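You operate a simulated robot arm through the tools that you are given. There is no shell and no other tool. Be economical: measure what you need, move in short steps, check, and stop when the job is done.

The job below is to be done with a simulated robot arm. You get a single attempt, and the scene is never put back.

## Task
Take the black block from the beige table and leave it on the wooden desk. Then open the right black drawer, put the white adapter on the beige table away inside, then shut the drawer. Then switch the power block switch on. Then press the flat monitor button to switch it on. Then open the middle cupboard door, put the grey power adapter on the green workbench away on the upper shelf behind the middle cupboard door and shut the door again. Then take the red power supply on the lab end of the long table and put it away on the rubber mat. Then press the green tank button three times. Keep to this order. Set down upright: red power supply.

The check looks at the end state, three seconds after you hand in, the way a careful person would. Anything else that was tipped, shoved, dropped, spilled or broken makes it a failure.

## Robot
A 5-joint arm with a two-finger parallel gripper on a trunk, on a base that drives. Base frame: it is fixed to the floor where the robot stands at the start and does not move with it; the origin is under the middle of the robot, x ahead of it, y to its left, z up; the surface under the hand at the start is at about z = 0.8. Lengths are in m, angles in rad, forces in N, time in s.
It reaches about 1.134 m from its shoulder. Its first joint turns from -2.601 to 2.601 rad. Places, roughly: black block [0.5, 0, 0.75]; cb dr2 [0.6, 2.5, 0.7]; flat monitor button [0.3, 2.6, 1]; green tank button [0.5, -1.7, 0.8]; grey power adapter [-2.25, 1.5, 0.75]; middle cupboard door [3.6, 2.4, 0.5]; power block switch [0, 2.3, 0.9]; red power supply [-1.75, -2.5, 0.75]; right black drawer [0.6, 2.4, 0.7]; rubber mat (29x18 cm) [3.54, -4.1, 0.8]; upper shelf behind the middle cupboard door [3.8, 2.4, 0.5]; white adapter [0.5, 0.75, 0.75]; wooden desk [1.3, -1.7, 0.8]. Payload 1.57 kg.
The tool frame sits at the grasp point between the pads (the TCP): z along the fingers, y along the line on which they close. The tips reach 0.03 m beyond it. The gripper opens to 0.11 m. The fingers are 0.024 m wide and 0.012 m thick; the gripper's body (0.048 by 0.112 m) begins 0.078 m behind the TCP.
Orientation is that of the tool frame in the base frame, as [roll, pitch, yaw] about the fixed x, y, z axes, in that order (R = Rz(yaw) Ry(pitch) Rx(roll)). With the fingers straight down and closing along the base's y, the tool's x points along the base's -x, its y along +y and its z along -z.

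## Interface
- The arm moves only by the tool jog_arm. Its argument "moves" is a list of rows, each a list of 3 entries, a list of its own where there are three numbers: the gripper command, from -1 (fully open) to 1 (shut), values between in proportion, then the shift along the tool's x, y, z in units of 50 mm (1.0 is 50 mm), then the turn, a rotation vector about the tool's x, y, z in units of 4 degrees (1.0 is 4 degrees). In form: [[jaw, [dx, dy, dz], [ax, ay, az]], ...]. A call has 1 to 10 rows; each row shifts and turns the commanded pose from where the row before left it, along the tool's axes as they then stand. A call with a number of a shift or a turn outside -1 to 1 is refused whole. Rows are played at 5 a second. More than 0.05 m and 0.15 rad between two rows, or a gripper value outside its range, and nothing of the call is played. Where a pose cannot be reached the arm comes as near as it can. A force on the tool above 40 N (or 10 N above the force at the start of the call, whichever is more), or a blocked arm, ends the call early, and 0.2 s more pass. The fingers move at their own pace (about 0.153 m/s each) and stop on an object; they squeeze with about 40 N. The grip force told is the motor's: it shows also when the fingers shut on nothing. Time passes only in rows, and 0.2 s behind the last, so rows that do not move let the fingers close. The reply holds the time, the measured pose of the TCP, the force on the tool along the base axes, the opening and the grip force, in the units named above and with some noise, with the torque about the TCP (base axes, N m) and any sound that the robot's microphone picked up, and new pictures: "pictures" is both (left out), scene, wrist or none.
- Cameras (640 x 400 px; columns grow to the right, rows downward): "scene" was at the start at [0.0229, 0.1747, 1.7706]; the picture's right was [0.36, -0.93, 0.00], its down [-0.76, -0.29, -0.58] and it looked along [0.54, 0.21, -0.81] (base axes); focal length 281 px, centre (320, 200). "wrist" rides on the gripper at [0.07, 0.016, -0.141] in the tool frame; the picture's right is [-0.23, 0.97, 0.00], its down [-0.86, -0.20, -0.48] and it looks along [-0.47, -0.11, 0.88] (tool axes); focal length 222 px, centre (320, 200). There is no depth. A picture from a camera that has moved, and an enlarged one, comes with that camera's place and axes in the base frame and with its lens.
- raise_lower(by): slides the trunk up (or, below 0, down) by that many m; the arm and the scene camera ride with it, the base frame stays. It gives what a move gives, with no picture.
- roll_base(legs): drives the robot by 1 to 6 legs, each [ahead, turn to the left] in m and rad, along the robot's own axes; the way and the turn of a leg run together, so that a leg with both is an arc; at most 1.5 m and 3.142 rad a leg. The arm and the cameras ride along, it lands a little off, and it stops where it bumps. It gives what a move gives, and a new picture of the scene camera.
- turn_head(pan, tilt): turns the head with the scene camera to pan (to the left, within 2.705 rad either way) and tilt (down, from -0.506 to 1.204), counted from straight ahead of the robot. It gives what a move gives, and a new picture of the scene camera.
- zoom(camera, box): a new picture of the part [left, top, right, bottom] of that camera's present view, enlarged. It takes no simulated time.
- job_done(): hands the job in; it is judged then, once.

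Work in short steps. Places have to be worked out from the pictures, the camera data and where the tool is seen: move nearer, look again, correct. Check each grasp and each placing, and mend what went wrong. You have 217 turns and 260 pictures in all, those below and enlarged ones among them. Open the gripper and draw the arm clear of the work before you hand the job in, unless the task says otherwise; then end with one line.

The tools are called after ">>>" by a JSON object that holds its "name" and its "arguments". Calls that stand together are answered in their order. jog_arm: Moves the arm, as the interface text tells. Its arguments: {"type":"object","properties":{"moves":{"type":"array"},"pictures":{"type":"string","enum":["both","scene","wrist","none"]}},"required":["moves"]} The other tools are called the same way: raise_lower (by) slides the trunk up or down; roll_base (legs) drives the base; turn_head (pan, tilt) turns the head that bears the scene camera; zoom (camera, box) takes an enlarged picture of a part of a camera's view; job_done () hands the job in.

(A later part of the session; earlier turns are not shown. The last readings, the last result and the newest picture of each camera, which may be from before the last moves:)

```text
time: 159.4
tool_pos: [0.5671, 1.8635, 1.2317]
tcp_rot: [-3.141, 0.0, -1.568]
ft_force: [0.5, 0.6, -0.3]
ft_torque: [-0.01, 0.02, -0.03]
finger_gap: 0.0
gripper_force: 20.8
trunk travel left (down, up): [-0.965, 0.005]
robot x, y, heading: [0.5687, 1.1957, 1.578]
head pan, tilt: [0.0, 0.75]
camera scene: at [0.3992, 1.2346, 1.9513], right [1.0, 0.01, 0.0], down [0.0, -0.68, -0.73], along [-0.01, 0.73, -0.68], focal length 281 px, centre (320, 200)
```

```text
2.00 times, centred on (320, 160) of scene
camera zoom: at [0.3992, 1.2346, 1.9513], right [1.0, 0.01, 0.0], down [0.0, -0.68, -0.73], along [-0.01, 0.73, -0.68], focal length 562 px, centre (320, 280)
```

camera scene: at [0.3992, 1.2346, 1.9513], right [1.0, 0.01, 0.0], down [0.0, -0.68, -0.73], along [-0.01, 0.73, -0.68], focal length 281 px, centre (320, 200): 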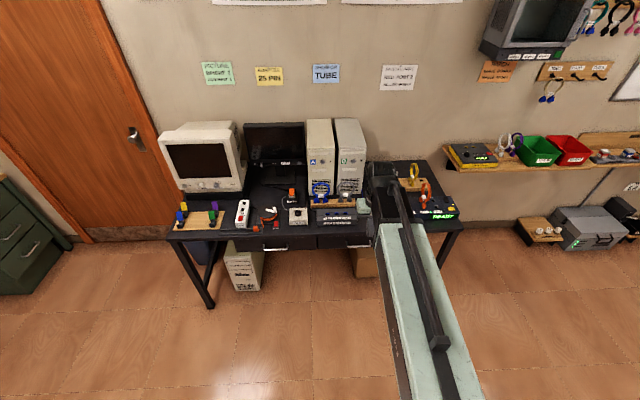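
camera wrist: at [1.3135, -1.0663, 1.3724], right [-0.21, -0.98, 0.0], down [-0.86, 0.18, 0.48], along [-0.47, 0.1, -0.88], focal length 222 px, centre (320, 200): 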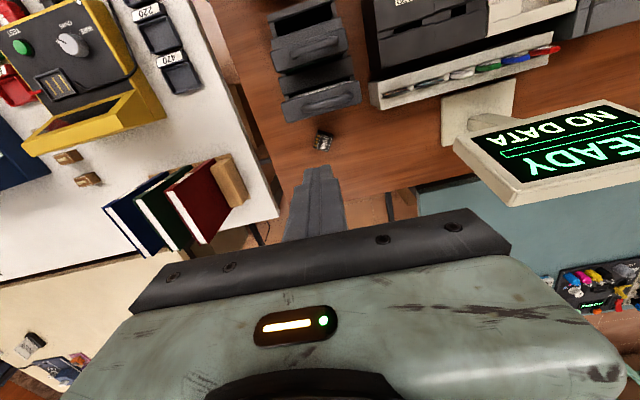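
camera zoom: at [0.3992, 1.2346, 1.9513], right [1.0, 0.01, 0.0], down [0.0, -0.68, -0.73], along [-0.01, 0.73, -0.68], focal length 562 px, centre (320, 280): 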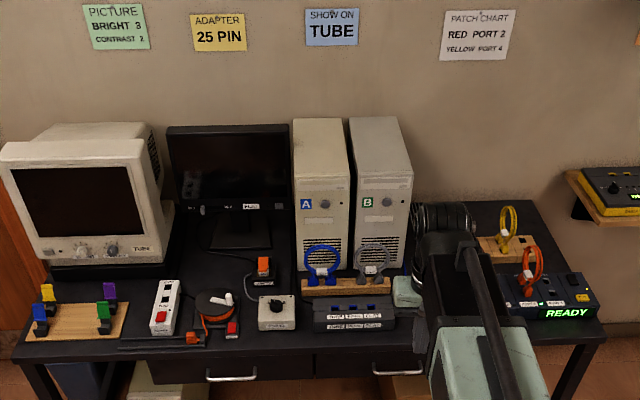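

I tilt the tool from straight down to horizontal forward while extending a little, in three calls.

>>> {"name": "jog_arm", "arguments": {"moves": [[0.1, [-0.107, 0, 0.004], [0, -1, 0]], [0.1, [-0.106, 0, 0.011], [0, -1, 0]], [0.1, [-0.105, 0, 0.019], [0, -1, 0]], [0.1, [-0.104, 0, 0.026], [0, -1, 0]], [0.1, [-0.102, 0, 0.033], [0, -1, 0]], [0.1, [-0.099, 0, 0.04], [0, -1, 0]], [0.1, [-0.096, 0, 0.047], [0, -1, 0]], [0.1, [-0.093, 0, 0.054], [0, -1, 0]]], "pictures": "none"}}

>>> {"name": "jog_arm", "arguments": {"moves": [[0.1, [-0.089, 0, 0.06], [0, -1, 0]], [0.1, [-0.084, 0, 0.066], [0, -1, 0]], [0.1, [-0.08, 0, 0.072], [0, -1, 0]], [0.1, [-0.074, 0, 0.077], [0, -1, 0]], [0.1, [-0.069, 0, 0.082], [0, -1, 0]], [0.1, [-0.063, 0, 0.087], [0, -1, 0]], [0.1, [-0.057, 0, 0.091], [0, -1, 0]], [0.1, [-0.05, 0, 0.094], [0, -1, 0]]], "pictures": "none"}}

```text
time: 161.2
tool_pos: [0.5675, 1.9058, 1.2678]
tcp_rot: [-3.141, 0.557, -1.57]
ft_force: [-0.6, 0.2, -1.0]
ft_torque: [0.01, -0.01, 0.04]
finger_gap: 0.0495
gripper_force: 0.1
out of reach, approached as far as the arm can: row 3, 4, 5, 6, 7, 8
trunk travel left (down, up): [-0.965, 0.005]
robot x, y, heading: [0.5663, 1.1966, 1.576]
head pan, tilt: [0.0, 0.75]
```

```text
time: 163.1
tool_pos: [0.5667, 1.9857, 1.365]
tcp_rot: [3.142, 1.114, -1.571]
ft_force: [-0.1, -0.3, -0.3]
ft_torque: [0.01, 0.0, 0.03]
finger_gap: 0.0495
gripper_force: 0.1
out of reach, approached as far as the arm can: row 1, 2, 3, 4, 5, 6, 7, 8
trunk travel left (down, up): [-0.965, 0.005]
robot x, y, heading: [0.5728, 1.1963, 1.572]
head pan, tilt: [0.0, 0.75]
```

Orientation follows but the wrist keeps its height, so I'll set the height with the trunk. I finish the tilt.

>>> {"name": "jog_arm", "arguments": {"moves": [[0.1, [0, 0, 0], [0, -1, 0]], [0.1, [0, 0, 0], [0, -1, 0]], [0.1, [0, 0, 0], [0, -1, 0]], [0.1, [0, 0, 0], [0, -1, 0]], [0.1, [0, 0, 0], [0, -1, 0]], [0.1, [0, 0, 0], [0, -1, 0]], [0.1, [0, 0, 0], [0, -0.5, 0]]], "pictures": "none"}}

>>> {"name": "jog_arm", "arguments": {"moves": [[0.1, [0, 0, 0], [0, 0, 1]], [0.1, [0, 0, 0], [0, 0, 1]], [0.1, [0, 0, 0], [0, 0, 1]], [0.1, [0, 0, 0], [0, 0, 1]], [0.1, [0, 0, 0], [0, 0, 1]], [0.1, [0, 0, 0], [0, 0, 1]], [0.1, [0, 0, 0], [0, 0, 1]], [0.1, [0, 0, 0], [0, 0, 1]], [0.1, [0, 0, 0], [0, 0, 1]], [0.1, [0, 0, 0], [0, 0, 1]]], "pictures": "none"}}

>>> {"name": "jog_arm", "arguments": {"moves": [[0.1, [0, 0, 0], [0, 0, 1]], [0.1, [0, 0, 0], [0, 0, 1]], [0.1, [0, 0, 0], [0, 0, 1]], [0.1, [0, 0, 0], [0, 0, 1]], [0.1, [0, 0, 0], [0, 0, 1]], [0.1, [0, 0, 0], [0, 0, 1]], [0.1, [0, 0, 0], [0, 0, 1]], [0.1, [0, 0, 0], [0, 0, 1]], [0.1, [0, 0, 0], [0, 0, 1]], [0.1, [0, 0, 0], [0, 0, 1]]], "pictures": "none"}}

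>>> {"name": "jog_arm", "arguments": {"moves": [[0.1, [0, 0, 0], [0, 0, 1]], [0.1, [0, 0, 0], [0, 0, 1]], [0.1, [0, 0, 0], [0, 0, 0.5]]], "pictures": "none"}}

```text
time: 164.7
tool_pos: [0.5667, 2.0102, 1.465]
tcp_rot: [3.12, 1.553, -1.593]
ft_force: [0.1, 0.7, -0.6]
ft_torque: [-0.02, 0.03, 0.0]
finger_gap: 0.0495
gripper_force: 0.0
out of reach, approached as far as the arm can: row 1, 2, 3, 4, 5, 6, 7
trunk travel left (down, up): [-0.965, 0.005]
robot x, y, heading: [0.5701, 1.1984, 1.581]
head pan, tilt: [0.0, 0.75]
```

```text
time: 166.8
tool_pos: [0.5674, 2.0107, 1.4693]
tcp_rot: [1.573, 0.87, -3.136]
ft_force: [-0.3, 0.5, 0.0]
ft_torque: [-0.01, 0.01, -0.03]
finger_gap: 0.0494
gripper_force: 0.0
out of reach, approached as far as the arm can: row 1
trunk travel left (down, up): [-0.965, 0.005]
robot x, y, heading: [0.5699, 1.1973, 1.576]
head pan, tilt: [0.0, 0.75]
```

```text
time: 169.1
tool_pos: [0.5672, 2.0105, 1.4702]
tcp_rot: [1.572, 0.173, -3.138]
ft_force: [-0.2, -0.8, 0.0]
ft_torque: [-0.02, 0.01, 0.0]
finger_gap: 0.0495
gripper_force: 0.0
trunk travel left (down, up): [-0.965, 0.005]
robot x, y, heading: [0.5686, 1.2017, 1.58]
head pan, tilt: [0.0, 0.75]
```

```text
time: 169.8
tool_pos: [0.5669, 2.0105, 1.4698]
tcp_rot: [1.573, 0.0, -3.137]
ft_force: [0.4, 0.1, 0.3]
ft_torque: [-0.01, 0.04, -0.01]
finger_gap: 0.0494
gripper_force: 0.1
trunk travel left (down, up): [-0.965, 0.005]
robot x, y, heading: [0.5716, 1.1971, 1.573]
head pan, tilt: [0.0, 0.75]
```

Tool now points at the table with jaws vertical. I lower the trunk so it faces the drawer handle.

>>> {"name": "raise_lower", "arguments": {"by": -0.75}}

>>> {"name": "turn_head", "arguments": {"pan": 0.0, "tilt": 0.5}}

>>> {"name": "zoom", "arguments": {"camera": "wrist", "box": [0, 0, 640, 400]}}

```text
refused: -0.75 is not a number from -0.4 to 0.4
```

```text
time: 170.6
tool_pos: [0.5669, 2.0108, 1.4696]
tcp_rot: [1.573, 0.0, -3.138]
ft_force: [-0.2, -1.2, 0.0]
ft_torque: [0.02, 0.04, -0.04]
finger_gap: 0.0497
gripper_force: 0.0
trunk travel left (down, up): [-0.965, 0.005]
robot x, y, heading: [0.5705, 1.1998, 1.577]
head pan, tilt: [0.0, 0.499]
camera scene: at [0.3988, 1.2426, 1.9732], right [1.0, 0.01, 0.0], down [0.0, -0.48, -0.88], along [-0.01, 0.88, -0.48], focal length 281 px, centre (320, 200)
```

scene: 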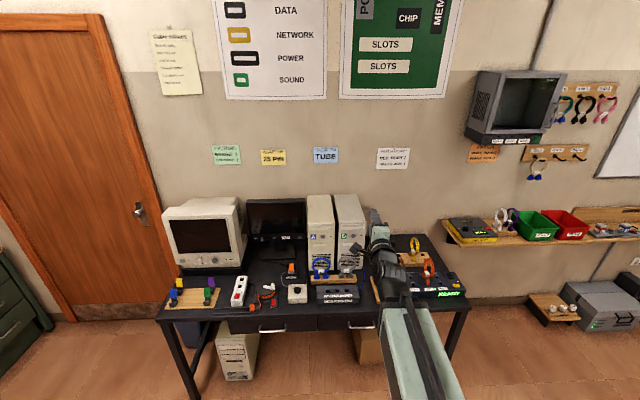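

```text
1.00 times, centred on (320, 200) of wrist (not enlarged: the box is as wide or as high as the picture)
camera zoom: at [0.4995, 1.8684, 1.4851], right [0.23, 0.0, 0.97], down [0.86, -0.48, -0.2], along [0.46, 0.88, -0.11], focal length 222 px, centre (320, 200)
```

zoom: 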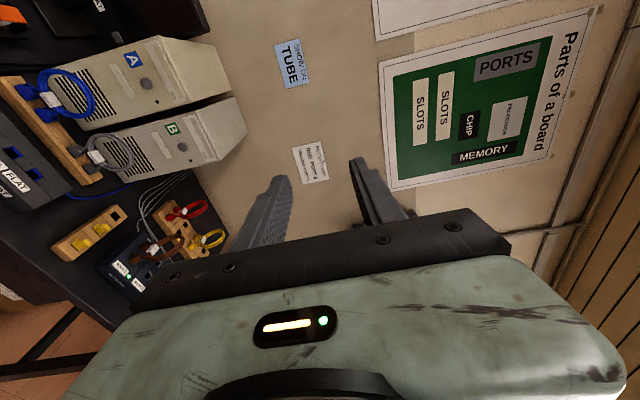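

Lowering in two steps of under 0.4.

>>> {"name": "raise_lower", "arguments": {"by": -0.38}}

>>> {"name": "raise_lower", "arguments": {"by": -0.37}}

>>> {"name": "zoom", "arguments": {"camera": "wrist", "box": [0, 0, 640, 400]}}

>>> {"name": "zoom", "arguments": {"camera": "scene", "box": [160, 160, 560, 400]}}

```text
time: 174.3
tool_pos: [0.5676, 2.0101, 1.0894]
tcp_rot: [1.574, 0.0, -3.138]
ft_force: [-0.1, 0.4, -0.2]
ft_torque: [0.01, 0.0, -0.01]
finger_gap: 0.0494
gripper_force: 0.1
trunk travel left (down, up): [-0.585, 0.385]
robot x, y, heading: [0.5703, 1.1991, 1.58]
head pan, tilt: [0.0, 0.499]
```

```text
time: 177.9
tool_pos: [0.5673, 2.0105, 0.7195]
tcp_rot: [1.573, 0.0, -3.139]
ft_force: [0.2, -0.7, -0.5]
ft_torque: [-0.01, -0.03, -0.04]
finger_gap: 0.0495
gripper_force: 0.1
trunk travel left (down, up): [-0.215, 0.755]
robot x, y, heading: [0.5718, 1.1981, 1.578]
head pan, tilt: [0.0, 0.499]
```

```text
1.00 times, centred on (320, 200) of wrist (not enlarged: the box is as wide or as high as the picture)
camera zoom: at [0.4995, 1.8684, 0.7351], right [0.23, 0.0, 0.97], down [0.86, -0.48, -0.2], along [0.46, 0.88, -0.11], focal length 222 px, centre (320, 200)
```

zoom: 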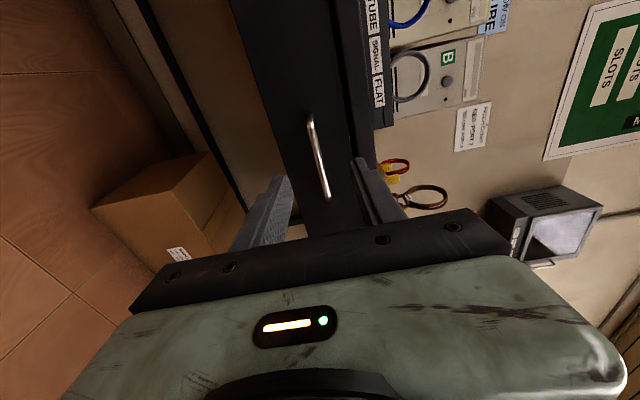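

```text
1.60 times, centred on (360, 280) of scene
camera zoom: at [0.3988, 1.2426, 1.2232], right [1.0, 0.01, 0.0], down [0.0, -0.48, -0.88], along [-0.01, 0.88, -0.48], focal length 449 px, centre (256, 72)
```

zoom: 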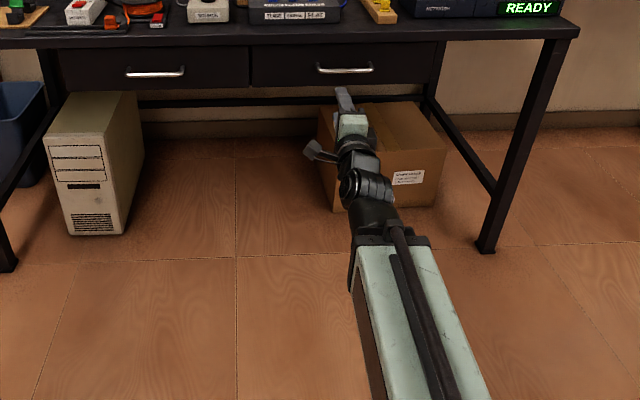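

Triangulated handle: (0.60, 2.21, 0.707). I line up and move in.

>>> {"name": "jog_arm", "arguments": {"moves": [[0.1, [-0.35, -0.25, 0], [0, -0.25, 0]], [0.1, [-0.35, 0, 0.5], [0, -0.25, 0]], [0.1, [0, 0, 0.9], [0, 0, 0]], [0.1, [0, 0, 0.9], [0, 0, 0]], [0.1, [0, 0, 0], [0, 0, 0]]], "pictures": "wrist"}}

```text
time: 179.1
tool_pos: [0.6007, 2.1254, 0.7185]
tcp_rot: [1.575, -0.001, 3.109]
ft_force: [0.1, -0.2, -0.3]
ft_torque: [-0.01, 0.0, 0.0]
finger_gap: 0.0497
gripper_force: 0.1
out of reach, approached as far as the arm can: row 1
trunk travel left (down, up): [-0.215, 0.755]
robot x, y, heading: [0.5718, 1.2003, 1.575]
head pan, tilt: [0.0, 0.499]
camera wrist: at [0.5271, 1.9859, 0.7348], right [0.23, 0.0, 0.97], down [0.84, -0.51, -0.2], along [0.49, 0.86, -0.11], focal length 222 px, centre (320, 200)
```

wrist: 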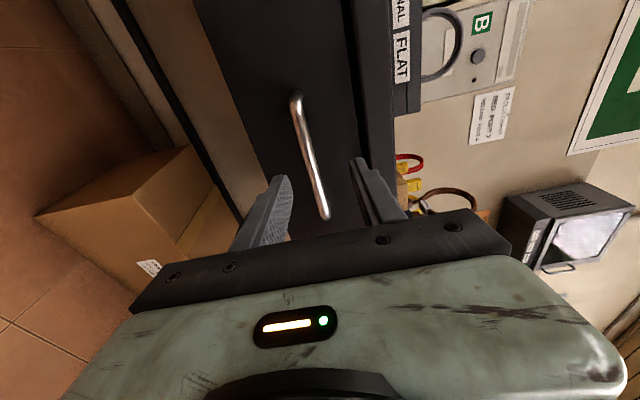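

Handle confirmed near (0.60, 2.21, 0.71). I drop a centimetre, advance and close.

>>> {"name": "raise_lower", "arguments": {"by": -0.009}}

>>> {"name": "jog_arm", "arguments": {"moves": [[0.1, [0, 0, 0.5], [0, 0, 0]], [0.1, [0, 0, 0.5], [0, 0, 0]], [0.1, [0, 0, 0.5], [0, 0, 0]], [1, [0, 0, 0], [0, 0, 0]], [1, [0, 0, 0], [0, 0, 0]], [1, [0, 0, 0], [0, 0, 0]]], "pictures": "wrist"}}

```text
time: 179.7
tool_pos: [0.6006, 2.1254, 0.7102]
tcp_rot: [1.574, 0.002, 3.11]
ft_force: [-0.1, -0.2, 0.8]
ft_torque: [-0.02, 0.02, 0.02]
finger_gap: 0.0494
gripper_force: 0.0
trunk travel left (down, up): [-0.206, 0.764]
robot x, y, heading: [0.57, 1.196, 1.582]
head pan, tilt: [0.0, 0.499]
```

```text
time: 180.7
tool_pos: [0.6028, 2.1993, 0.7098]
tcp_rot: [1.576, -0.001, 3.112]
ft_force: [0.4, -22.8, -8.3]
ft_torque: [0.01, -0.03, -0.37]
finger_gap: 0.0116
gripper_force: 29.4
trunk travel left (down, up): [-0.206, 0.764]
robot x, y, heading: [0.5713, 1.1994, 1.579]
head pan, tilt: [0.0, 0.499]
stopped in row 5: the force on the tool passed its limit at 52 N (the readings are from after the stop); the commanded pose is now the measured one
camera wrist: at [0.529, 2.0596, 0.7258], right [0.23, 0.0, 0.97], down [0.84, -0.51, -0.2], along [0.49, 0.86, -0.11], focal length 222 px, centre (320, 200)
```

wrist: 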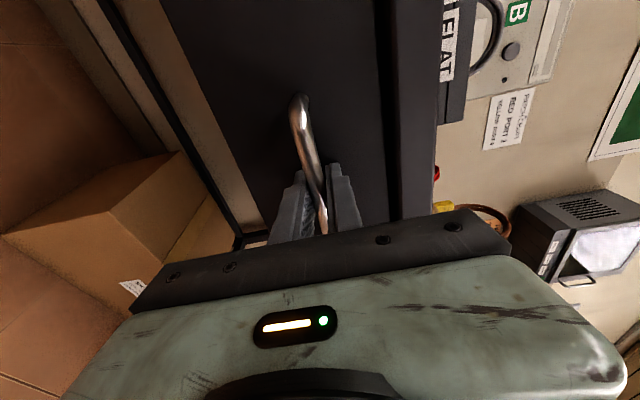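

The handle is gripped. I pull the drawer out.

>>> {"name": "jog_arm", "arguments": {"moves": [[1, [0, 0, -0.3], [0, 0, 0]], [1, [0, 0, -0.6], [0, 0, 0]], [1, [0, 0, -0.6], [0, 0, 0]], [1, [0, 0, -0.6], [0, 0, 0]], [1, [0, 0, -0.6], [0, 0, 0]], [1, [0, 0, -0.6], [0, 0, 0]], [1, [0, 0, -0.6], [0, 0, 0]]], "pictures": "both"}}

```text
time: 182.3
tool_pos: [0.5961, 2.0104, 0.7103]
tcp_rot: [1.574, -0.001, 3.111]
ft_force: [22.1, -0.1, -4.7]
ft_torque: [0.06, -0.21, -0.15]
finger_gap: 0.0121
gripper_force: 28.9
out of reach, approached as far as the arm can: row 7
trunk travel left (down, up): [-0.206, 0.764]
robot x, y, heading: [0.5689, 1.198, 1.581]
head pan, tilt: [0.0, 0.499]
camera scene: at [0.4002, 1.2429, 1.2144], right [1.0, 0.01, 0.0], down [0.0, -0.48, -0.88], along [-0.01, 0.88, -0.48], focal length 281 px, centre (320, 200)
camera wrist: at [0.5234, 1.8698, 0.7258], right [0.23, 0.0, 0.97], down [0.84, -0.51, -0.2], along [0.49, 0.86, -0.11], focal length 222 px, centre (320, 200)
```

scene: 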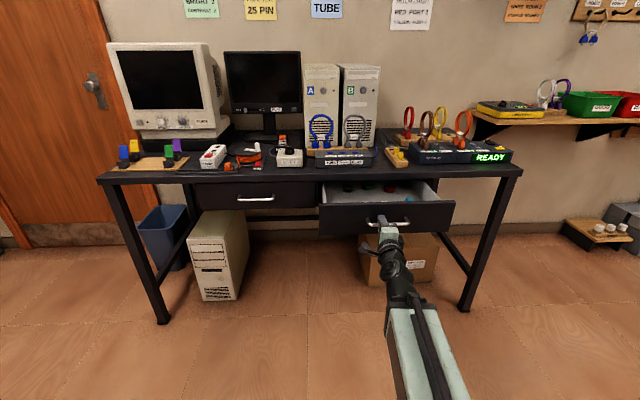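
wrist: 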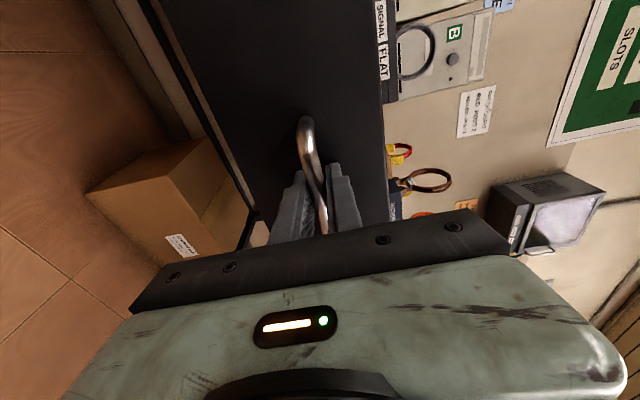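

The drawer is about 19 cm open. I draw it 5 cm further with the base, then release and back off.

>>> {"name": "roll_base", "arguments": {"legs": [[-0.05, 0]]}}

>>> {"name": "jog_arm", "arguments": {"moves": [[0.0, [0, 0, 0], [0, 0, 0]], [0.0, [0, 0, 0], [0, 0, 0]], [0.0, [0, 0, 0], [0, 0, 0]]], "pictures": "none"}}

>>> {"name": "roll_base", "arguments": {"legs": [[-0.2, 0]]}}

```text
time: 183.2
tool_pos: [0.5966, 1.9591, 0.7104]
tcp_rot: [1.574, -0.001, 3.11]
ft_force: [20.1, 1.8, -3.4]
ft_torque: [0.02, -0.17, 0.17]
finger_gap: 0.0118
gripper_force: 29.5
trunk travel left (down, up): [-0.206, 0.764]
robot x, y, heading: [0.57, 1.1474, 1.58]
head pan, tilt: [0.0, 0.499]
camera scene: at [0.4004, 1.1923, 1.2144], right [1.0, 0.01, 0.0], down [0.0, -0.48, -0.88], along [-0.01, 0.88, -0.48], focal length 281 px, centre (320, 200)
```

scene: 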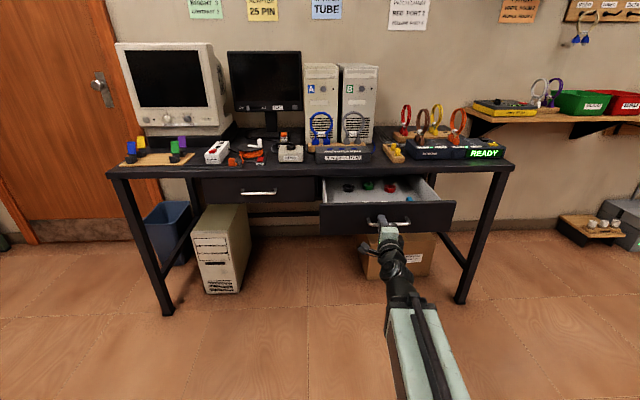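

```text
time: 184.0
tool_pos: [0.5964, 1.958, 0.7098]
tcp_rot: [1.574, 0.001, 3.109]
ft_force: [0.3, 0.4, 0.0]
ft_torque: [0.04, -0.02, 0.0]
finger_gap: 0.0553
gripper_force: 0.0
trunk travel left (down, up): [-0.206, 0.764]
robot x, y, heading: [0.5713, 1.1472, 1.58]
head pan, tilt: [0.0, 0.499]
```

```text
time: 185.6
tool_pos: [0.5944, 1.7909, 0.705]
tcp_rot: [1.576, 0.001, 3.106]
ft_force: [-0.7, -0.7, 0.9]
ft_torque: [-0.01, -0.02, 0.0]
finger_gap: 0.055
gripper_force: 0.2
trunk travel left (down, up): [-0.206, 0.764]
robot x, y, heading: [0.5705, 0.9783, 1.61]
head pan, tilt: [0.0, 0.499]
camera scene: at [0.3996, 1.0261, 1.2146], right [1.0, 0.04, 0.0], down [0.02, -0.49, -0.87], along [-0.03, 0.87, -0.49], focal length 281 px, centre (320, 200)
```

scene: 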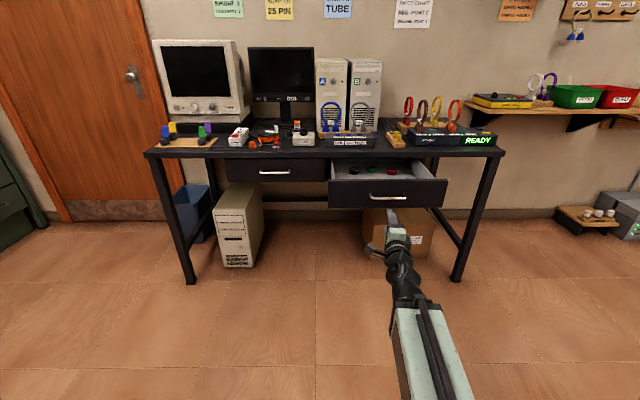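

The base stopped against something behind (heading shifted slightly). I raise the trunk to free the arm, then drive forward a bit and turn the tool back down.

>>> {"name": "raise_lower", "arguments": {"by": 0.38}}

>>> {"name": "raise_lower", "arguments": {"by": 0.27}}

>>> {"name": "roll_base", "arguments": {"legs": [[0.3, 0]]}}

>>> {"name": "jog_arm", "arguments": {"moves": [[-1, [0, -0.33, 0], [1, 0, 0]], [-1, [0, -0.33, 0], [1, 0, 0]], [-1, [0, -0.33, 0], [1, 0, 0]], [-1, [0, -0.33, 0], [1, 0, 0]], [-1, [0, -0.33, 0], [1, 0, 0]], [-1, [0, -0.33, 0], [1, 0, 0]], [-1, [0, -0.33, 0], [1, 0, 0]], [-1, [0, -0.33, 0], [1, 0, 0]], [-1, [0, -0.33, 0], [1, 0, 0]], [-1, [0, -0.33, 0], [1, 0, 0]]], "pictures": "none"}}

>>> {"name": "jog_arm", "arguments": {"moves": [[-1, [0, -0.33, 0], [1, 0, 0]], [-1, [0, -0.33, 0], [1, 0, 0]], [-1, [0, -0.33, 0], [1, 0, 0]], [-1, [0, -0.33, 0], [1, 0, 0]], [-1, [0, -0.33, 0], [1, 0, 0]], [-1, [0, -0.33, 0], [1, 0, 0]], [-1, [0, -0.33, 0], [1, 0, 0]], [-1, [0, -0.33, 0], [1, 0, 0]], [-1, [0, -0.33, 0], [1, 0, 0]], [-1, [0, -0.33, 0], [1, 0, 0]]], "pictures": "none"}}

>>> {"name": "jog_arm", "arguments": {"moves": [[-1, [0, -0.33, 0], [1, 0, 0]], [-1, [0, -0.33, 0], [1, 0, 0]], [-1, [0, -0.17, 0], [0.5, 0, 0]]], "pictures": "wrist"}}

```text
time: 189.3
tool_pos: [0.5919, 1.7924, 1.0879]
tcp_rot: [1.568, 0.0, 3.105]
ft_force: [0.0, -0.1, 0.1]
ft_torque: [0.0, -0.01, 0.01]
finger_gap: 0.0549
gripper_force: 0.0
trunk travel left (down, up): [-0.586, 0.384]
robot x, y, heading: [0.5746, 0.9774, 1.614]
head pan, tilt: [0.0, 0.499]
```

```text
time: 192.0
tool_pos: [0.5929, 1.7951, 1.3566]
tcp_rot: [1.568, -0.001, 3.105]
ft_force: [0.6, -0.8, -0.2]
ft_torque: [0.0, 0.01, -0.01]
finger_gap: 0.0548
gripper_force: 0.0
trunk travel left (down, up): [-0.856, 0.114]
robot x, y, heading: [0.574, 0.9785, 1.61]
head pan, tilt: [0.0, 0.499]
```

```text
time: 194.1
tool_pos: [0.5839, 2.091, 1.3623]
tcp_rot: [1.566, 0.0, 3.107]
ft_force: [0.1, 0.3, -0.1]
ft_torque: [0.02, 0.03, 0.01]
finger_gap: 0.055
gripper_force: 0.1
trunk travel left (down, up): [-0.856, 0.114]
robot x, y, heading: [0.5594, 1.2793, 1.611]
head pan, tilt: [0.0, 0.499]
camera scene: at [0.389, 1.3194, 1.8642], right [1.0, 0.04, 0.0], down [0.02, -0.48, -0.88], along [-0.03, 0.88, -0.48], focal length 281 px, centre (320, 200)
```

scene: 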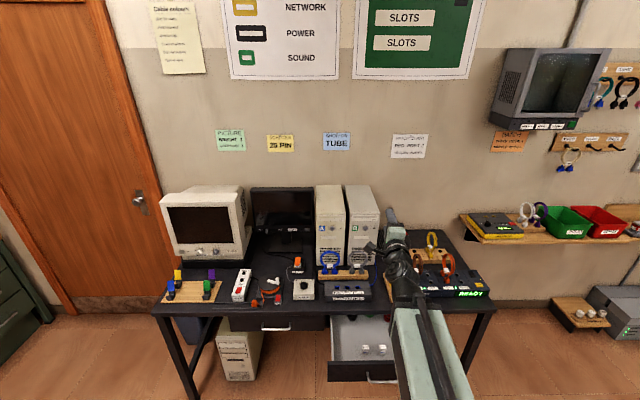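

```text
time: 196.3
tool_pos: [0.5788, 2.0433, 1.2083]
tcp_rot: [2.266, -0.002, 3.105]
ft_force: [-0.2, 0.8, 0.5]
ft_torque: [0.04, -0.02, -0.02]
finger_gap: 0.11
gripper_force: 0.0
out of reach, approached as far as the arm can: row 1, 2
trunk travel left (down, up): [-0.856, 0.114]
robot x, y, heading: [0.5607, 1.2792, 1.609]
head pan, tilt: [0.0, 0.499]
```

```text
time: 198.5
tool_pos: [0.5732, 1.9057, 1.1262]
tcp_rot: [2.965, 0.0, 3.107]
ft_force: [0.2, -0.2, 0.8]
ft_torque: [0.05, 0.05, 0.01]
finger_gap: 0.1102
gripper_force: 0.0
out of reach, approached as far as the arm can: row 7
trunk travel left (down, up): [-0.856, 0.114]
robot x, y, heading: [0.5619, 1.2787, 1.608]
head pan, tilt: [0.0, 0.499]
```

```text
time: 199.3
tool_pos: [0.5728, 1.8649, 1.1218]
tcp_rot: [3.139, -0.001, 3.104]
ft_force: [-0.2, 0.7, -0.4]
ft_torque: [0.0, -0.01, 0.0]
finger_gap: 0.11
gripper_force: 0.0
trunk travel left (down, up): [-0.856, 0.114]
robot x, y, heading: [0.5612, 1.2782, 1.608]
head pan, tilt: [0.0, 0.499]
camera wrist: at [0.5043, 1.8819, 1.2635], right [0.26, 0.97, 0.0], down [0.85, -0.23, 0.48], along [0.46, -0.12, -0.88], focal length 222 px, centre (320, 200)
```

wrist: 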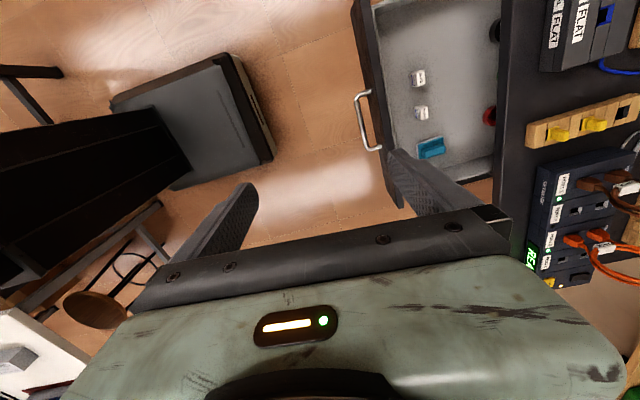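

The drawer is open with free room on its left around (0.485, 2.10). Now I turn about to face the white adapter at about (0.53, 0.64).

>>> {"name": "roll_base", "arguments": {"legs": [[0, -1.59], [0, -1.59]]}}

>>> {"name": "zoom", "arguments": {"camera": "wrist", "box": [0, 0, 640, 400]}}

```text
time: 207.4
tool_pos: [0.526, 0.6956, 1.1236]
tcp_rot: [3.139, -0.001, -0.079]
ft_force: [0.3, 0.4, -0.9]
ft_torque: [0.0, 0.01, -0.01]
finger_gap: 0.1101
gripper_force: 0.0
trunk travel left (down, up): [-0.856, 0.114]
robot x, y, heading: [0.5906, 1.282, -1.564]
head pan, tilt: [0.0, 0.499]
camera scene: at [0.7613, 1.2344, 1.8642], right [-1.0, -0.01, 0.0], down [0.0, 0.48, -0.88], along [0.01, -0.88, -0.48], focal length 281 px, centre (320, 200)
```

scene: 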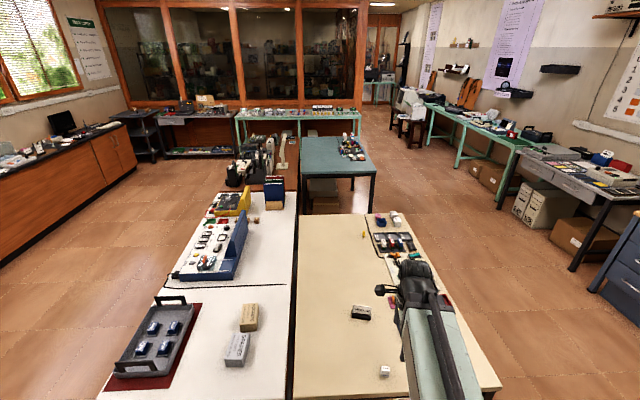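

```text
1.00 times, centred on (320, 200) of wrist (not enlarged: the box is as wide or as high as the picture)
camera zoom: at [0.5948, 0.6751, 1.2632], right [-0.3, -0.95, 0.0], down [-0.84, 0.27, 0.48], along [-0.46, 0.14, -0.88], focal length 222 px, centre (320, 200)
```

zoom: 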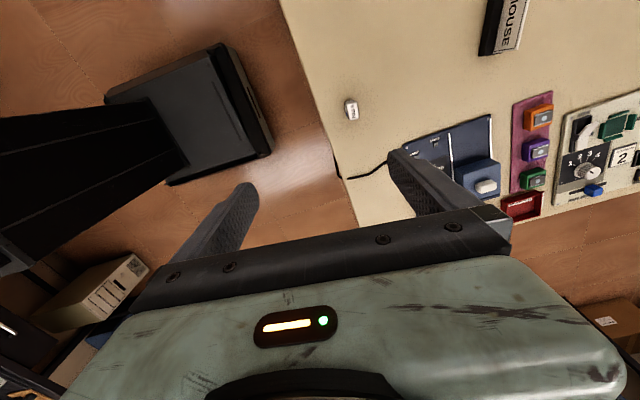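

I zoom on the adapter for its orientation.

>>> {"name": "zoom", "arguments": {"camera": "wrist", "box": [304, 78, 400, 138]}}

```text
6.67 times, centred on (352, 108) of wrist
camera zoom: at [0.5948, 0.6751, 1.2632], right [-0.3, -0.95, 0.0], down [-0.84, 0.27, 0.48], along [-0.46, 0.14, -0.88], focal length 1481 px, centre (107, 813)
```

zoom: 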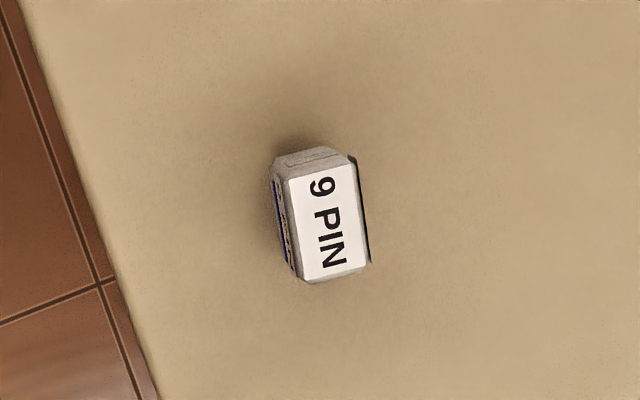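

The adapter is about 3×2 cm at (0.526, 0.631), aligned with the jaws. I move over it and lower.

>>> {"name": "jog_arm", "arguments": {"moves": [[-0.2, [0.05, 0.644, 0], [0, 0, 0]], [-0.2, [0.05, 0.644, 0], [0, 0, 0]], [-0.2, [0, 0, 0], [0, 0, 0]]], "pictures": "none"}}

>>> {"name": "raise_lower", "arguments": {"by": -0.23}}

>>> {"name": "zoom", "arguments": {"camera": "wrist", "box": [160, 60, 480, 260]}}

```text
time: 208.2
tool_pos: [0.5262, 0.6324, 1.1232]
tcp_rot: [3.137, -0.003, -0.08]
ft_force: [-0.3, -0.1, -0.7]
ft_torque: [0.0, -0.02, 0.01]
finger_gap: 0.0661
gripper_force: 0.1
trunk travel left (down, up): [-0.856, 0.114]
robot x, y, heading: [0.5915, 1.2765, -1.57]
head pan, tilt: [0.0, 0.499]
```

```text
time: 210.7
tool_pos: [0.5267, 0.6328, 0.8932]
tcp_rot: [3.137, -0.001, -0.079]
ft_force: [1.2, 0.0, -0.1]
ft_torque: [-0.03, -0.03, 0.03]
finger_gap: 0.0661
gripper_force: 0.0
trunk travel left (down, up): [-0.626, 0.344]
robot x, y, heading: [0.5926, 1.2812, -1.566]
head pan, tilt: [0.0, 0.499]
```

```text
2.00 times, centred on (320, 160) of wrist
camera zoom: at [0.5946, 0.6111, 1.0335], right [-0.3, -0.95, 0.0], down [-0.84, 0.27, 0.48], along [-0.46, 0.14, -0.88], focal length 444 px, centre (320, 280)
```

zoom: 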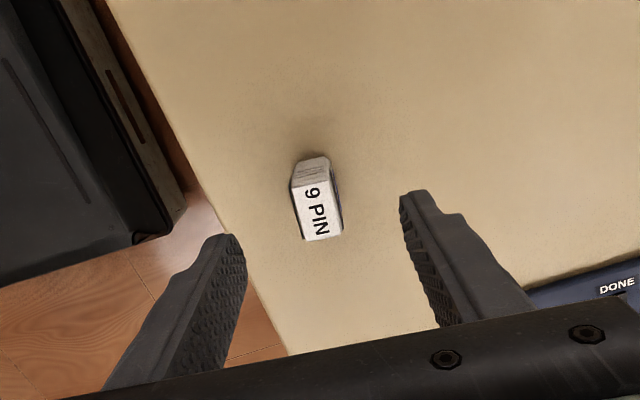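

Aligned. I lower to the table and close.

>>> {"name": "raise_lower", "arguments": {"by": -0.057}}

>>> {"name": "jog_arm", "arguments": {"moves": [[1, [0, 0, 0], [0, 0, 0]], [1, [0, 0, 0], [0, 0, 0]], [1, [0, 0, 0], [0, 0, 0]]], "pictures": "wrist"}}

>>> {"name": "raise_lower", "arguments": {"by": 0.3}}

```text
time: 211.6
tool_pos: [0.5257, 0.6331, 0.8357]
tcp_rot: [3.136, -0.002, -0.08]
ft_force: [0.0, -0.1, 0.3]
ft_torque: [0.0, 0.0, 0.0]
finger_gap: 0.0661
gripper_force: 0.0
trunk travel left (down, up): [-0.569, 0.401]
robot x, y, heading: [0.5911, 1.2804, -1.562]
head pan, tilt: [0.0, 0.499]
```

```text
time: 212.4
tool_pos: [0.5257, 0.6333, 0.8353]
tcp_rot: [3.136, 0.001, -0.079]
ft_force: [-0.2, -0.3, 1.4]
ft_torque: [0.02, 0.01, 0.01]
finger_gap: 0.0193
gripper_force: 33.3
trunk travel left (down, up): [-0.569, 0.401]
robot x, y, heading: [0.591, 1.2833, -1.564]
head pan, tilt: [0.0, 0.499]
camera wrist: at [0.5946, 0.611, 0.9765], right [-0.3, -0.95, 0.0], down [-0.84, 0.27, 0.48], along [-0.46, 0.14, -0.88], focal length 222 px, centre (320, 200)
```

wrist: 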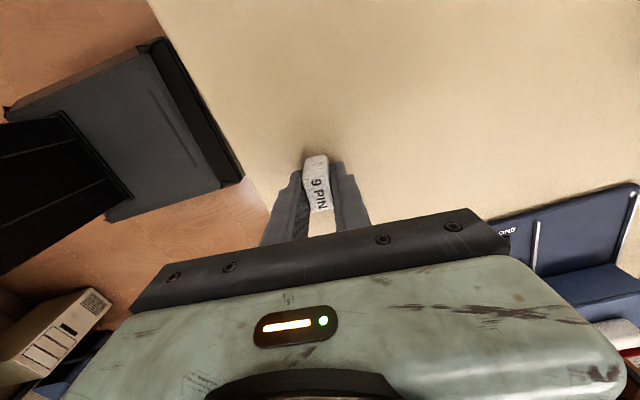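

```text
time: 215.4
tool_pos: [0.5259, 0.6328, 1.1366]
tcp_rot: [3.136, 0.0, -0.079]
ft_force: [-0.6, 0.0, 0.1]
ft_torque: [-0.01, 0.02, 0.01]
finger_gap: 0.0192
gripper_force: 33.5
trunk travel left (down, up): [-0.869, 0.101]
robot x, y, heading: [0.592, 1.2787, -1.563]
head pan, tilt: [0.0, 0.499]
```

Held (gap 19 mm). I turn about towards the drawer.

>>> {"name": "roll_base", "arguments": {"legs": [[0, -1.455], [0, -1.455]]}}

>>> {"name": "zoom", "arguments": {"camera": "wrist", "box": [0, 0, 640, 400]}}

```text
time: 222.9
tool_pos: [0.4932, 1.9306, 1.1358]
tcp_rot: [3.138, 0.001, -2.968]
ft_force: [0.0, 0.0, -0.2]
ft_torque: [-0.06, -0.04, -0.04]
finger_gap: 0.0192
gripper_force: 32.7
trunk travel left (down, up): [-0.869, 0.101]
robot x, y, heading: [0.5569, 1.2758, 1.832]
head pan, tilt: [0.0, 0.499]
camera scene: at [0.3801, 1.2767, 1.8772], right [0.97, 0.26, 0.0], down [0.12, -0.46, -0.88], along [-0.23, 0.85, -0.48], focal length 281 px, centre (320, 200)
```

scene: 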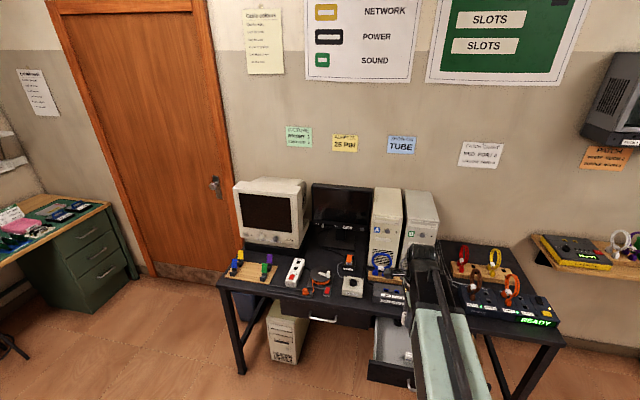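

```text
1.00 times, centred on (320, 200) of wrist (not enlarged: the box is as wide or as high as the picture)
camera zoom: at [0.4229, 1.9325, 1.2762], right [0.05, 1.0, 0.0], down [0.88, -0.05, 0.48], along [0.48, -0.02, -0.88], focal length 222 px, centre (320, 200)
```

zoom: 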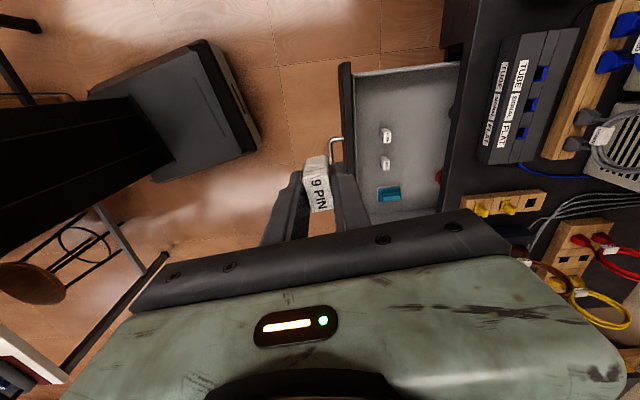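

Target in the drawer: about (0.485, 2.09). I move over it.

>>> {"name": "jog_arm", "arguments": {"moves": [[1, [-0.1, 0.795, 0], [0, 0, 0]], [1, [-0.1, 0.795, 0], [0, 0, 0]], [1, [-0.1, 0.795, 0], [0, 0, 0]], [1, [-0.1, 0.795, 0], [0, 0, 0]], [1, [0, 0, 0], [0, 0, 0]]], "pictures": "none"}}

>>> {"name": "raise_lower", "arguments": {"by": -0.3}}

>>> {"name": "zoom", "arguments": {"camera": "wrist", "box": [0, 0, 640, 400]}}

```text
time: 224.1
tool_pos: [0.4848, 2.0902, 1.1362]
tcp_rot: [3.137, -0.001, -2.966]
ft_force: [-0.6, -0.4, -0.1]
ft_torque: [-0.01, 0.01, -0.01]
finger_gap: 0.0192
gripper_force: 33.7
trunk travel left (down, up): [-0.869, 0.101]
robot x, y, heading: [0.5599, 1.2767, 1.834]
head pan, tilt: [0.0, 0.499]
```

```text
time: 227.1
tool_pos: [0.4854, 2.0906, 0.836]
tcp_rot: [3.136, -0.001, -2.966]
ft_force: [-0.1, -0.1, 0.1]
ft_torque: [0.01, -0.02, 0.03]
finger_gap: 0.0193
gripper_force: 33.1
trunk travel left (down, up): [-0.569, 0.401]
robot x, y, heading: [0.5572, 1.2756, 1.831]
head pan, tilt: [0.0, 0.499]
```

```text
1.00 times, centred on (320, 200) of wrist (not enlarged: the box is as wide or as high as the picture)
camera zoom: at [0.4146, 2.0929, 0.9765], right [0.05, 1.0, 0.0], down [0.88, -0.05, 0.48], along [0.48, -0.02, -0.88], focal length 222 px, centre (320, 200)
```

zoom: 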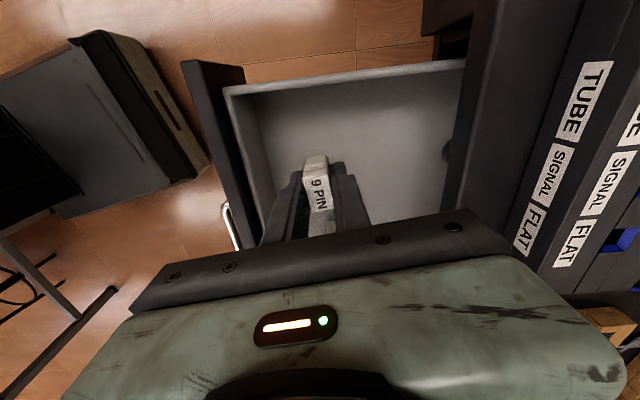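

I lower further in steps, watching the force.

>>> {"name": "raise_lower", "arguments": {"by": -0.1}}

>>> {"name": "zoom", "arguments": {"camera": "wrist", "box": [160, 60, 480, 260]}}

```text
time: 228.4
tool_pos: [0.4846, 2.0898, 0.7366]
tcp_rot: [3.137, -0.001, -2.967]
ft_force: [-0.2, -0.6, 0.3]
ft_torque: [-0.02, 0.03, -0.02]
finger_gap: 0.019
gripper_force: 33.0
trunk travel left (down, up): [-0.469, 0.501]
robot x, y, heading: [0.5555, 1.276, 1.835]
head pan, tilt: [0.0, 0.499]
```

```text
2.00 times, centred on (320, 160) of wrist
camera zoom: at [0.4146, 2.0928, 0.8764], right [0.05, 1.0, 0.0], down [0.88, -0.05, 0.48], along [0.48, -0.02, -0.88], focal length 444 px, centre (320, 280)
```

zoom: 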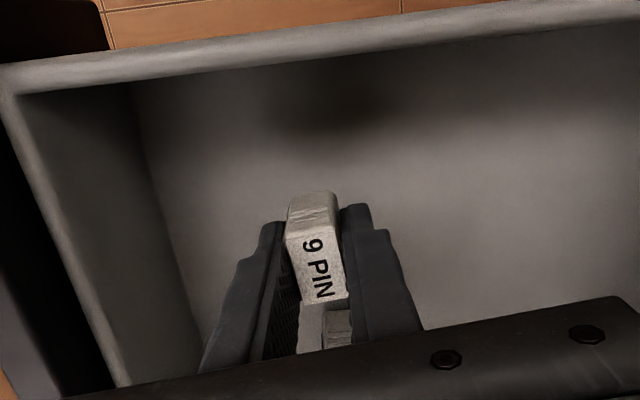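

Floor of the drawer is near z = 0.645. I lower another 5 cm, then release.

>>> {"name": "raise_lower", "arguments": {"by": -0.05}}

>>> {"name": "raise_lower", "arguments": {"by": -0.008}}

```text
time: 229.2
tool_pos: [0.4841, 2.0868, 0.6977]
tcp_rot: [3.134, 0.0, -2.967]
ft_force: [-0.6, -0.8, 55.7]
ft_torque: [-0.82, -0.16, -0.09]
finger_gap: 0.0192
gripper_force: 33.0
trunk travel left (down, up): [-0.427, 0.543]
robot x, y, heading: [0.5623, 1.2777, 1.831]
head pan, tilt: [0.0, 0.499]
stopped: the force on the tool passed its limit at 284 N (the readings are from after the stop); the commanded pose is now the measured one
```

```text
time: 229.5
tool_pos: [0.4853, 2.0861, 0.6987]
tcp_rot: [3.134, 0.0, -2.967]
ft_force: [-1.0, -0.2, 58.9]
ft_torque: [-0.88, -0.11, -0.05]
finger_gap: 0.0192
gripper_force: 32.9
trunk travel left (down, up): [-0.427, 0.543]
robot x, y, heading: [0.5562, 1.2764, 1.84]
head pan, tilt: [0.0, 0.499]
stopped: the force on the tool passed its limit at 76 N (the readings are from after the stop); the commanded pose is now the measured one
```

It touched the floor of the drawer. I ease up 5 mm, open, and look.

>>> {"name": "raise_lower", "arguments": {"by": 0.004}}

>>> {"name": "jog_arm", "arguments": {"moves": [[0.3, [0, 0, 0], [0, 0, 0]], [0.3, [0, 0, 0], [0, 0, 0]]], "pictures": "none"}}

>>> {"name": "raise_lower", "arguments": {"by": 0.2}}

>>> {"name": "zoom", "arguments": {"camera": "wrist", "box": [0, 0, 640, 400]}}

```text
time: 230.0
tool_pos: [0.4844, 2.0898, 0.6989]
tcp_rot: [3.137, 0.0, -2.966]
ft_force: [-0.2, 0.3, 13.7]
ft_torque: [-0.23, -0.11, -0.01]
finger_gap: 0.0192
gripper_force: 33.1
trunk travel left (down, up): [-0.431, 0.539]
robot x, y, heading: [0.5585, 1.2771, 1.837]
head pan, tilt: [0.0, 0.499]
```

```text
time: 230.6
tool_pos: [0.4853, 2.089, 0.6983]
tcp_rot: [3.138, -0.003, -2.967]
ft_force: [-7.7, -0.4, 10.1]
ft_torque: [-0.26, 0.11, -0.17]
finger_gap: 0.0377
gripper_force: 0.1
trunk travel left (down, up): [-0.431, 0.539]
robot x, y, heading: [0.5567, 1.2728, 1.837]
head pan, tilt: [0.0, 0.499]
```

```text
time: 232.8
tool_pos: [0.4854, 2.0915, 0.897]
tcp_rot: [3.137, 0.0, -2.968]
ft_force: [-0.2, 0.0, -0.8]
ft_torque: [-0.02, 0.0, 0.03]
finger_gap: 0.0387
gripper_force: 0.0
trunk travel left (down, up): [-0.631, 0.339]
robot x, y, heading: [0.5599, 1.2774, 1.831]
head pan, tilt: [0.0, 0.499]
```

```text
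1.00 times, centred on (320, 200) of wrist (not enlarged: the box is as wide or as high as the picture)
camera zoom: at [0.4146, 2.093, 1.0379], right [0.05, 1.0, 0.0], down [0.88, -0.05, 0.48], along [0.48, -0.02, -0.88], focal length 222 px, centre (320, 200)
```

zoom: 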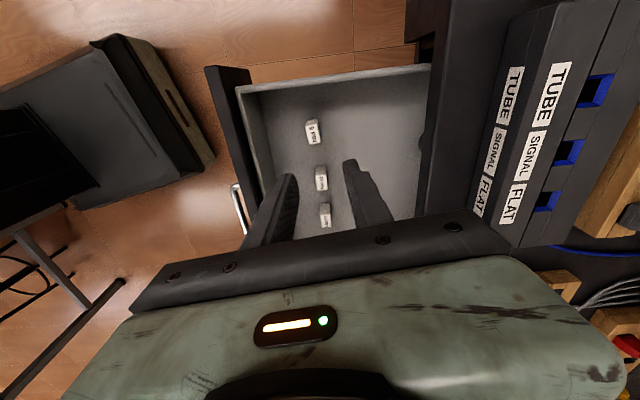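

The adapter is in the drawer beside the others. To shut it I raise, retract, back off, and turn the tool horizontal again with closed fingers.

>>> {"name": "raise_lower", "arguments": {"by": 0.25}}

>>> {"name": "jog_arm", "arguments": {"moves": [[1, [0, -0.9, 0], [0, 0, 0]], [1, [0, -0.9, 0], [0, 0, 0]], [1, [0, -0.9, 0], [0, 0, 0]], [1, [0, -0.9, 0], [0, 0, 0]], [1, [0, -0.7, 0], [0, 0, 0]]], "pictures": "none"}}

>>> {"name": "roll_base", "arguments": {"legs": [[0, -0.1], [-0.24, 0]]}}

```text
time: 235.4
tool_pos: [0.4845, 2.0899, 1.1475]
tcp_rot: [3.138, 0.001, -2.967]
ft_force: [0.1, 0.1, 0.0]
ft_torque: [0.0, 0.0, 0.0]
finger_gap: 0.039
gripper_force: 0.1
trunk travel left (down, up): [-0.881, 0.089]
robot x, y, heading: [0.5561, 1.2744, 1.834]
head pan, tilt: [0.0, 0.499]
```

```text
time: 236.6
tool_pos: [0.5213, 1.8766, 1.1482]
tcp_rot: [3.138, 0.0, -2.966]
ft_force: [0.0, -0.1, 0.8]
ft_torque: [-0.02, 0.0, -0.02]
finger_gap: 0.0
gripper_force: 21.6
trunk travel left (down, up): [-0.881, 0.089]
robot x, y, heading: [0.5557, 1.2811, 1.832]
head pan, tilt: [0.0, 0.499]
```

```text
time: 238.9
tool_pos: [0.6229, 1.6354, 1.1473]
tcp_rot: [3.14, 0.001, -3.065]
ft_force: [-0.2, -0.6, 0.3]
ft_torque: [0.04, -0.01, 0.0]
finger_gap: 0.0
gripper_force: 21.2
trunk travel left (down, up): [-0.881, 0.089]
robot x, y, heading: [0.5985, 1.0347, 1.731]
head pan, tilt: [0.0, 0.499]
camera scene: at [0.4231, 1.0515, 1.8888], right [0.99, 0.16, 0.0], down [0.08, -0.47, -0.88], along [-0.14, 0.87, -0.48], focal length 281 px, centre (320, 200)
```

scene: 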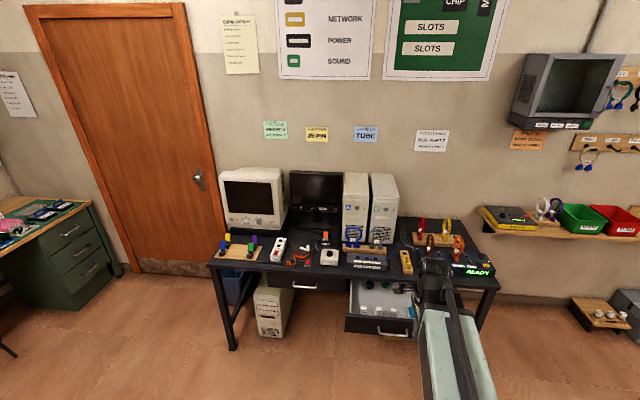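

I align the tool with the arm plane and tilt it to horizontal.

>>> {"name": "roll_base", "arguments": {"legs": [[0, 0.04]]}}

>>> {"name": "jog_arm", "arguments": {"moves": [[1, [0, 0, 0], [0, 0, 0.84]], [1, [0, 0, 0], [0, 0, 0.84]], [1, [0, 0.33, 0], [-1, 0, 0]], [1, [0, 0.33, 0], [-1, 0, 0]], [1, [0, 0.33, 0], [-1, 0, 0]], [1, [0, 0.33, 0], [-1, 0, 0]], [1, [0, 0.33, 0], [-1, 0, 0]], [1, [0, 0.33, 0], [-1, 0, 0]], [1, [0, 0.33, 0], [-1, 0, 0]], [1, [0, 0.33, 0], [-1, 0, 0]]], "pictures": "none"}}

>>> {"name": "jog_arm", "arguments": {"moves": [[1, [0, 0.33, 0], [-1, 0, 0]], [1, [0, 0.33, 0], [-1, 0, 0]], [1, [0, 0.33, 0], [-1, 0, 0]], [1, [0, 0.33, 0], [-1, 0, 0]], [1, [0, 0.33, 0], [-1, 0, 0]], [1, [0, 0.33, 0], [-1, 0, 0]], [1, [0, 0.33, 0], [-1, 0, 0]], [1, [0, 0.33, 0], [-1, 0, 0]], [1, [0, 0.33, 0], [-1, 0, 0]], [1, [0, 0.33, 0], [-1, 0, 0]]], "pictures": "none"}}

>>> {"name": "jog_arm", "arguments": {"moves": [[1, [0, 0.33, 0], [-1, 0, 0]], [1, [0, 0.33, 0], [-1, 0, 0]], [1, [0, 0.33, 0], [-1, 0, 0]], [1, [0, 0.33, 0], [-1, 0, 0]], [1, [0, 0.17, 0], [-0.5, 0, 0]]], "pictures": "none"}}

```text
time: 239.7
tool_pos: [0.597, 1.6375, 1.1483]
tcp_rot: [3.138, -0.002, -3.027]
ft_force: [0.0, -0.2, 0.5]
ft_torque: [0.02, 0.02, 0.02]
finger_gap: 0.0001
gripper_force: 21.3
trunk travel left (down, up): [-0.881, 0.089]
robot x, y, heading: [0.605, 1.0349, 1.772]
head pan, tilt: [0.0, 0.499]
camera scene: at [0.4231, 1.0469, 1.8887], right [0.98, 0.2, 0.0], down [0.09, -0.47, -0.88], along [-0.17, 0.86, -0.48], focal length 281 px, centre (320, 200)
```

scene: 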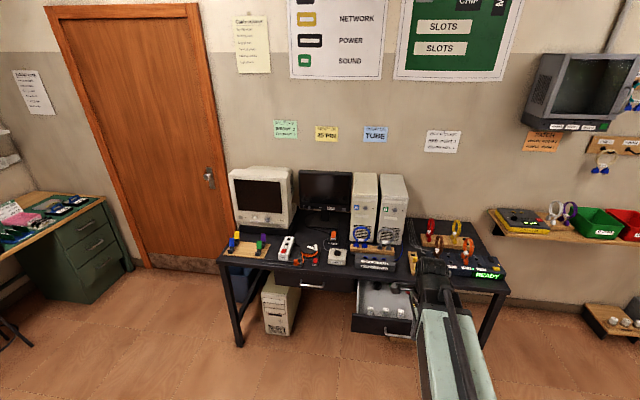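

```text
time: 241.9
tool_pos: [0.5964, 1.7637, 1.1839]
tcp_rot: [2.58, -0.001, 3.14]
ft_force: [0.3, -1.1, -0.4]
ft_torque: [0.02, 0.01, -0.01]
finger_gap: 0.0
gripper_force: 21.1
out of reach, approached as far as the arm can: row 7
trunk travel left (down, up): [-0.881, 0.089]
robot x, y, heading: [0.6008, 1.0373, 1.768]
head pan, tilt: [0.0, 0.499]
```

```text
time: 244.1
tool_pos: [0.5971, 1.8681, 1.3123]
tcp_rot: [1.885, 0.0, 3.139]
ft_force: [0.5, -1.3, -0.1]
ft_torque: [-0.03, -0.02, 0.01]
finger_gap: 0.0001
gripper_force: 21.5
out of reach, approached as far as the arm can: row 6
trunk travel left (down, up): [-0.881, 0.089]
robot x, y, heading: [0.6009, 1.0357, 1.771]
head pan, tilt: [0.0, 0.499]
```

```text
time: 245.3
tool_pos: [0.5959, 1.8801, 1.3799]
tcp_rot: [1.597, 0.0, -3.138]
ft_force: [0.5, -0.7, -0.9]
ft_torque: [0.0, 0.01, -0.04]
finger_gap: 0.0
gripper_force: 20.8
out of reach, approached as far as the arm can: row 5
trunk travel left (down, up): [-0.881, 0.089]
robot x, y, heading: [0.6011, 1.0362, 1.761]
head pan, tilt: [0.0, 0.499]
```

I lower to the handle's height.

>>> {"name": "raise_lower", "arguments": {"by": -0.37}}

>>> {"name": "raise_lower", "arguments": {"by": -0.3}}

>>> {"name": "zoom", "arguments": {"camera": "wrist", "box": [0, 0, 640, 400]}}

```text
time: 248.8
tool_pos: [0.5964, 1.8817, 1.0084]
tcp_rot: [1.597, -0.002, -3.136]
ft_force: [-0.8, -0.5, 0.0]
ft_torque: [0.02, -0.04, 0.03]
finger_gap: 0.0
gripper_force: 20.8
trunk travel left (down, up): [-0.511, 0.459]
robot x, y, heading: [0.5996, 1.0346, 1.765]
head pan, tilt: [0.0, 0.499]
```

```text
time: 251.8
tool_pos: [0.596, 1.8811, 0.7091]
tcp_rot: [1.597, -0.002, -3.136]
ft_force: [0.4, 0.0, 0.0]
ft_torque: [0.03, 0.0, 0.01]
finger_gap: 0.0
gripper_force: 21.3
trunk travel left (down, up): [-0.211, 0.759]
robot x, y, heading: [0.6012, 1.0336, 1.771]
head pan, tilt: [0.0, 0.499]
```

```text
1.00 times, centred on (320, 200) of wrist (not enlarged: the box is as wide or as high as the picture)
camera zoom: at [0.5282, 1.7389, 0.7283], right [0.23, 0.03, 0.97], down [0.86, -0.48, -0.19], along [0.46, 0.88, -0.13], focal length 222 px, centre (320, 200)
```

zoom: 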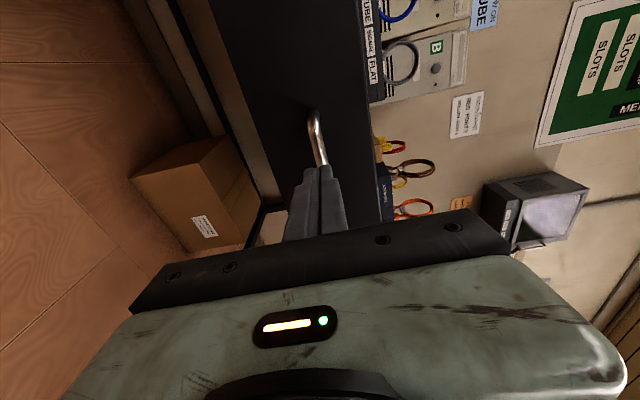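

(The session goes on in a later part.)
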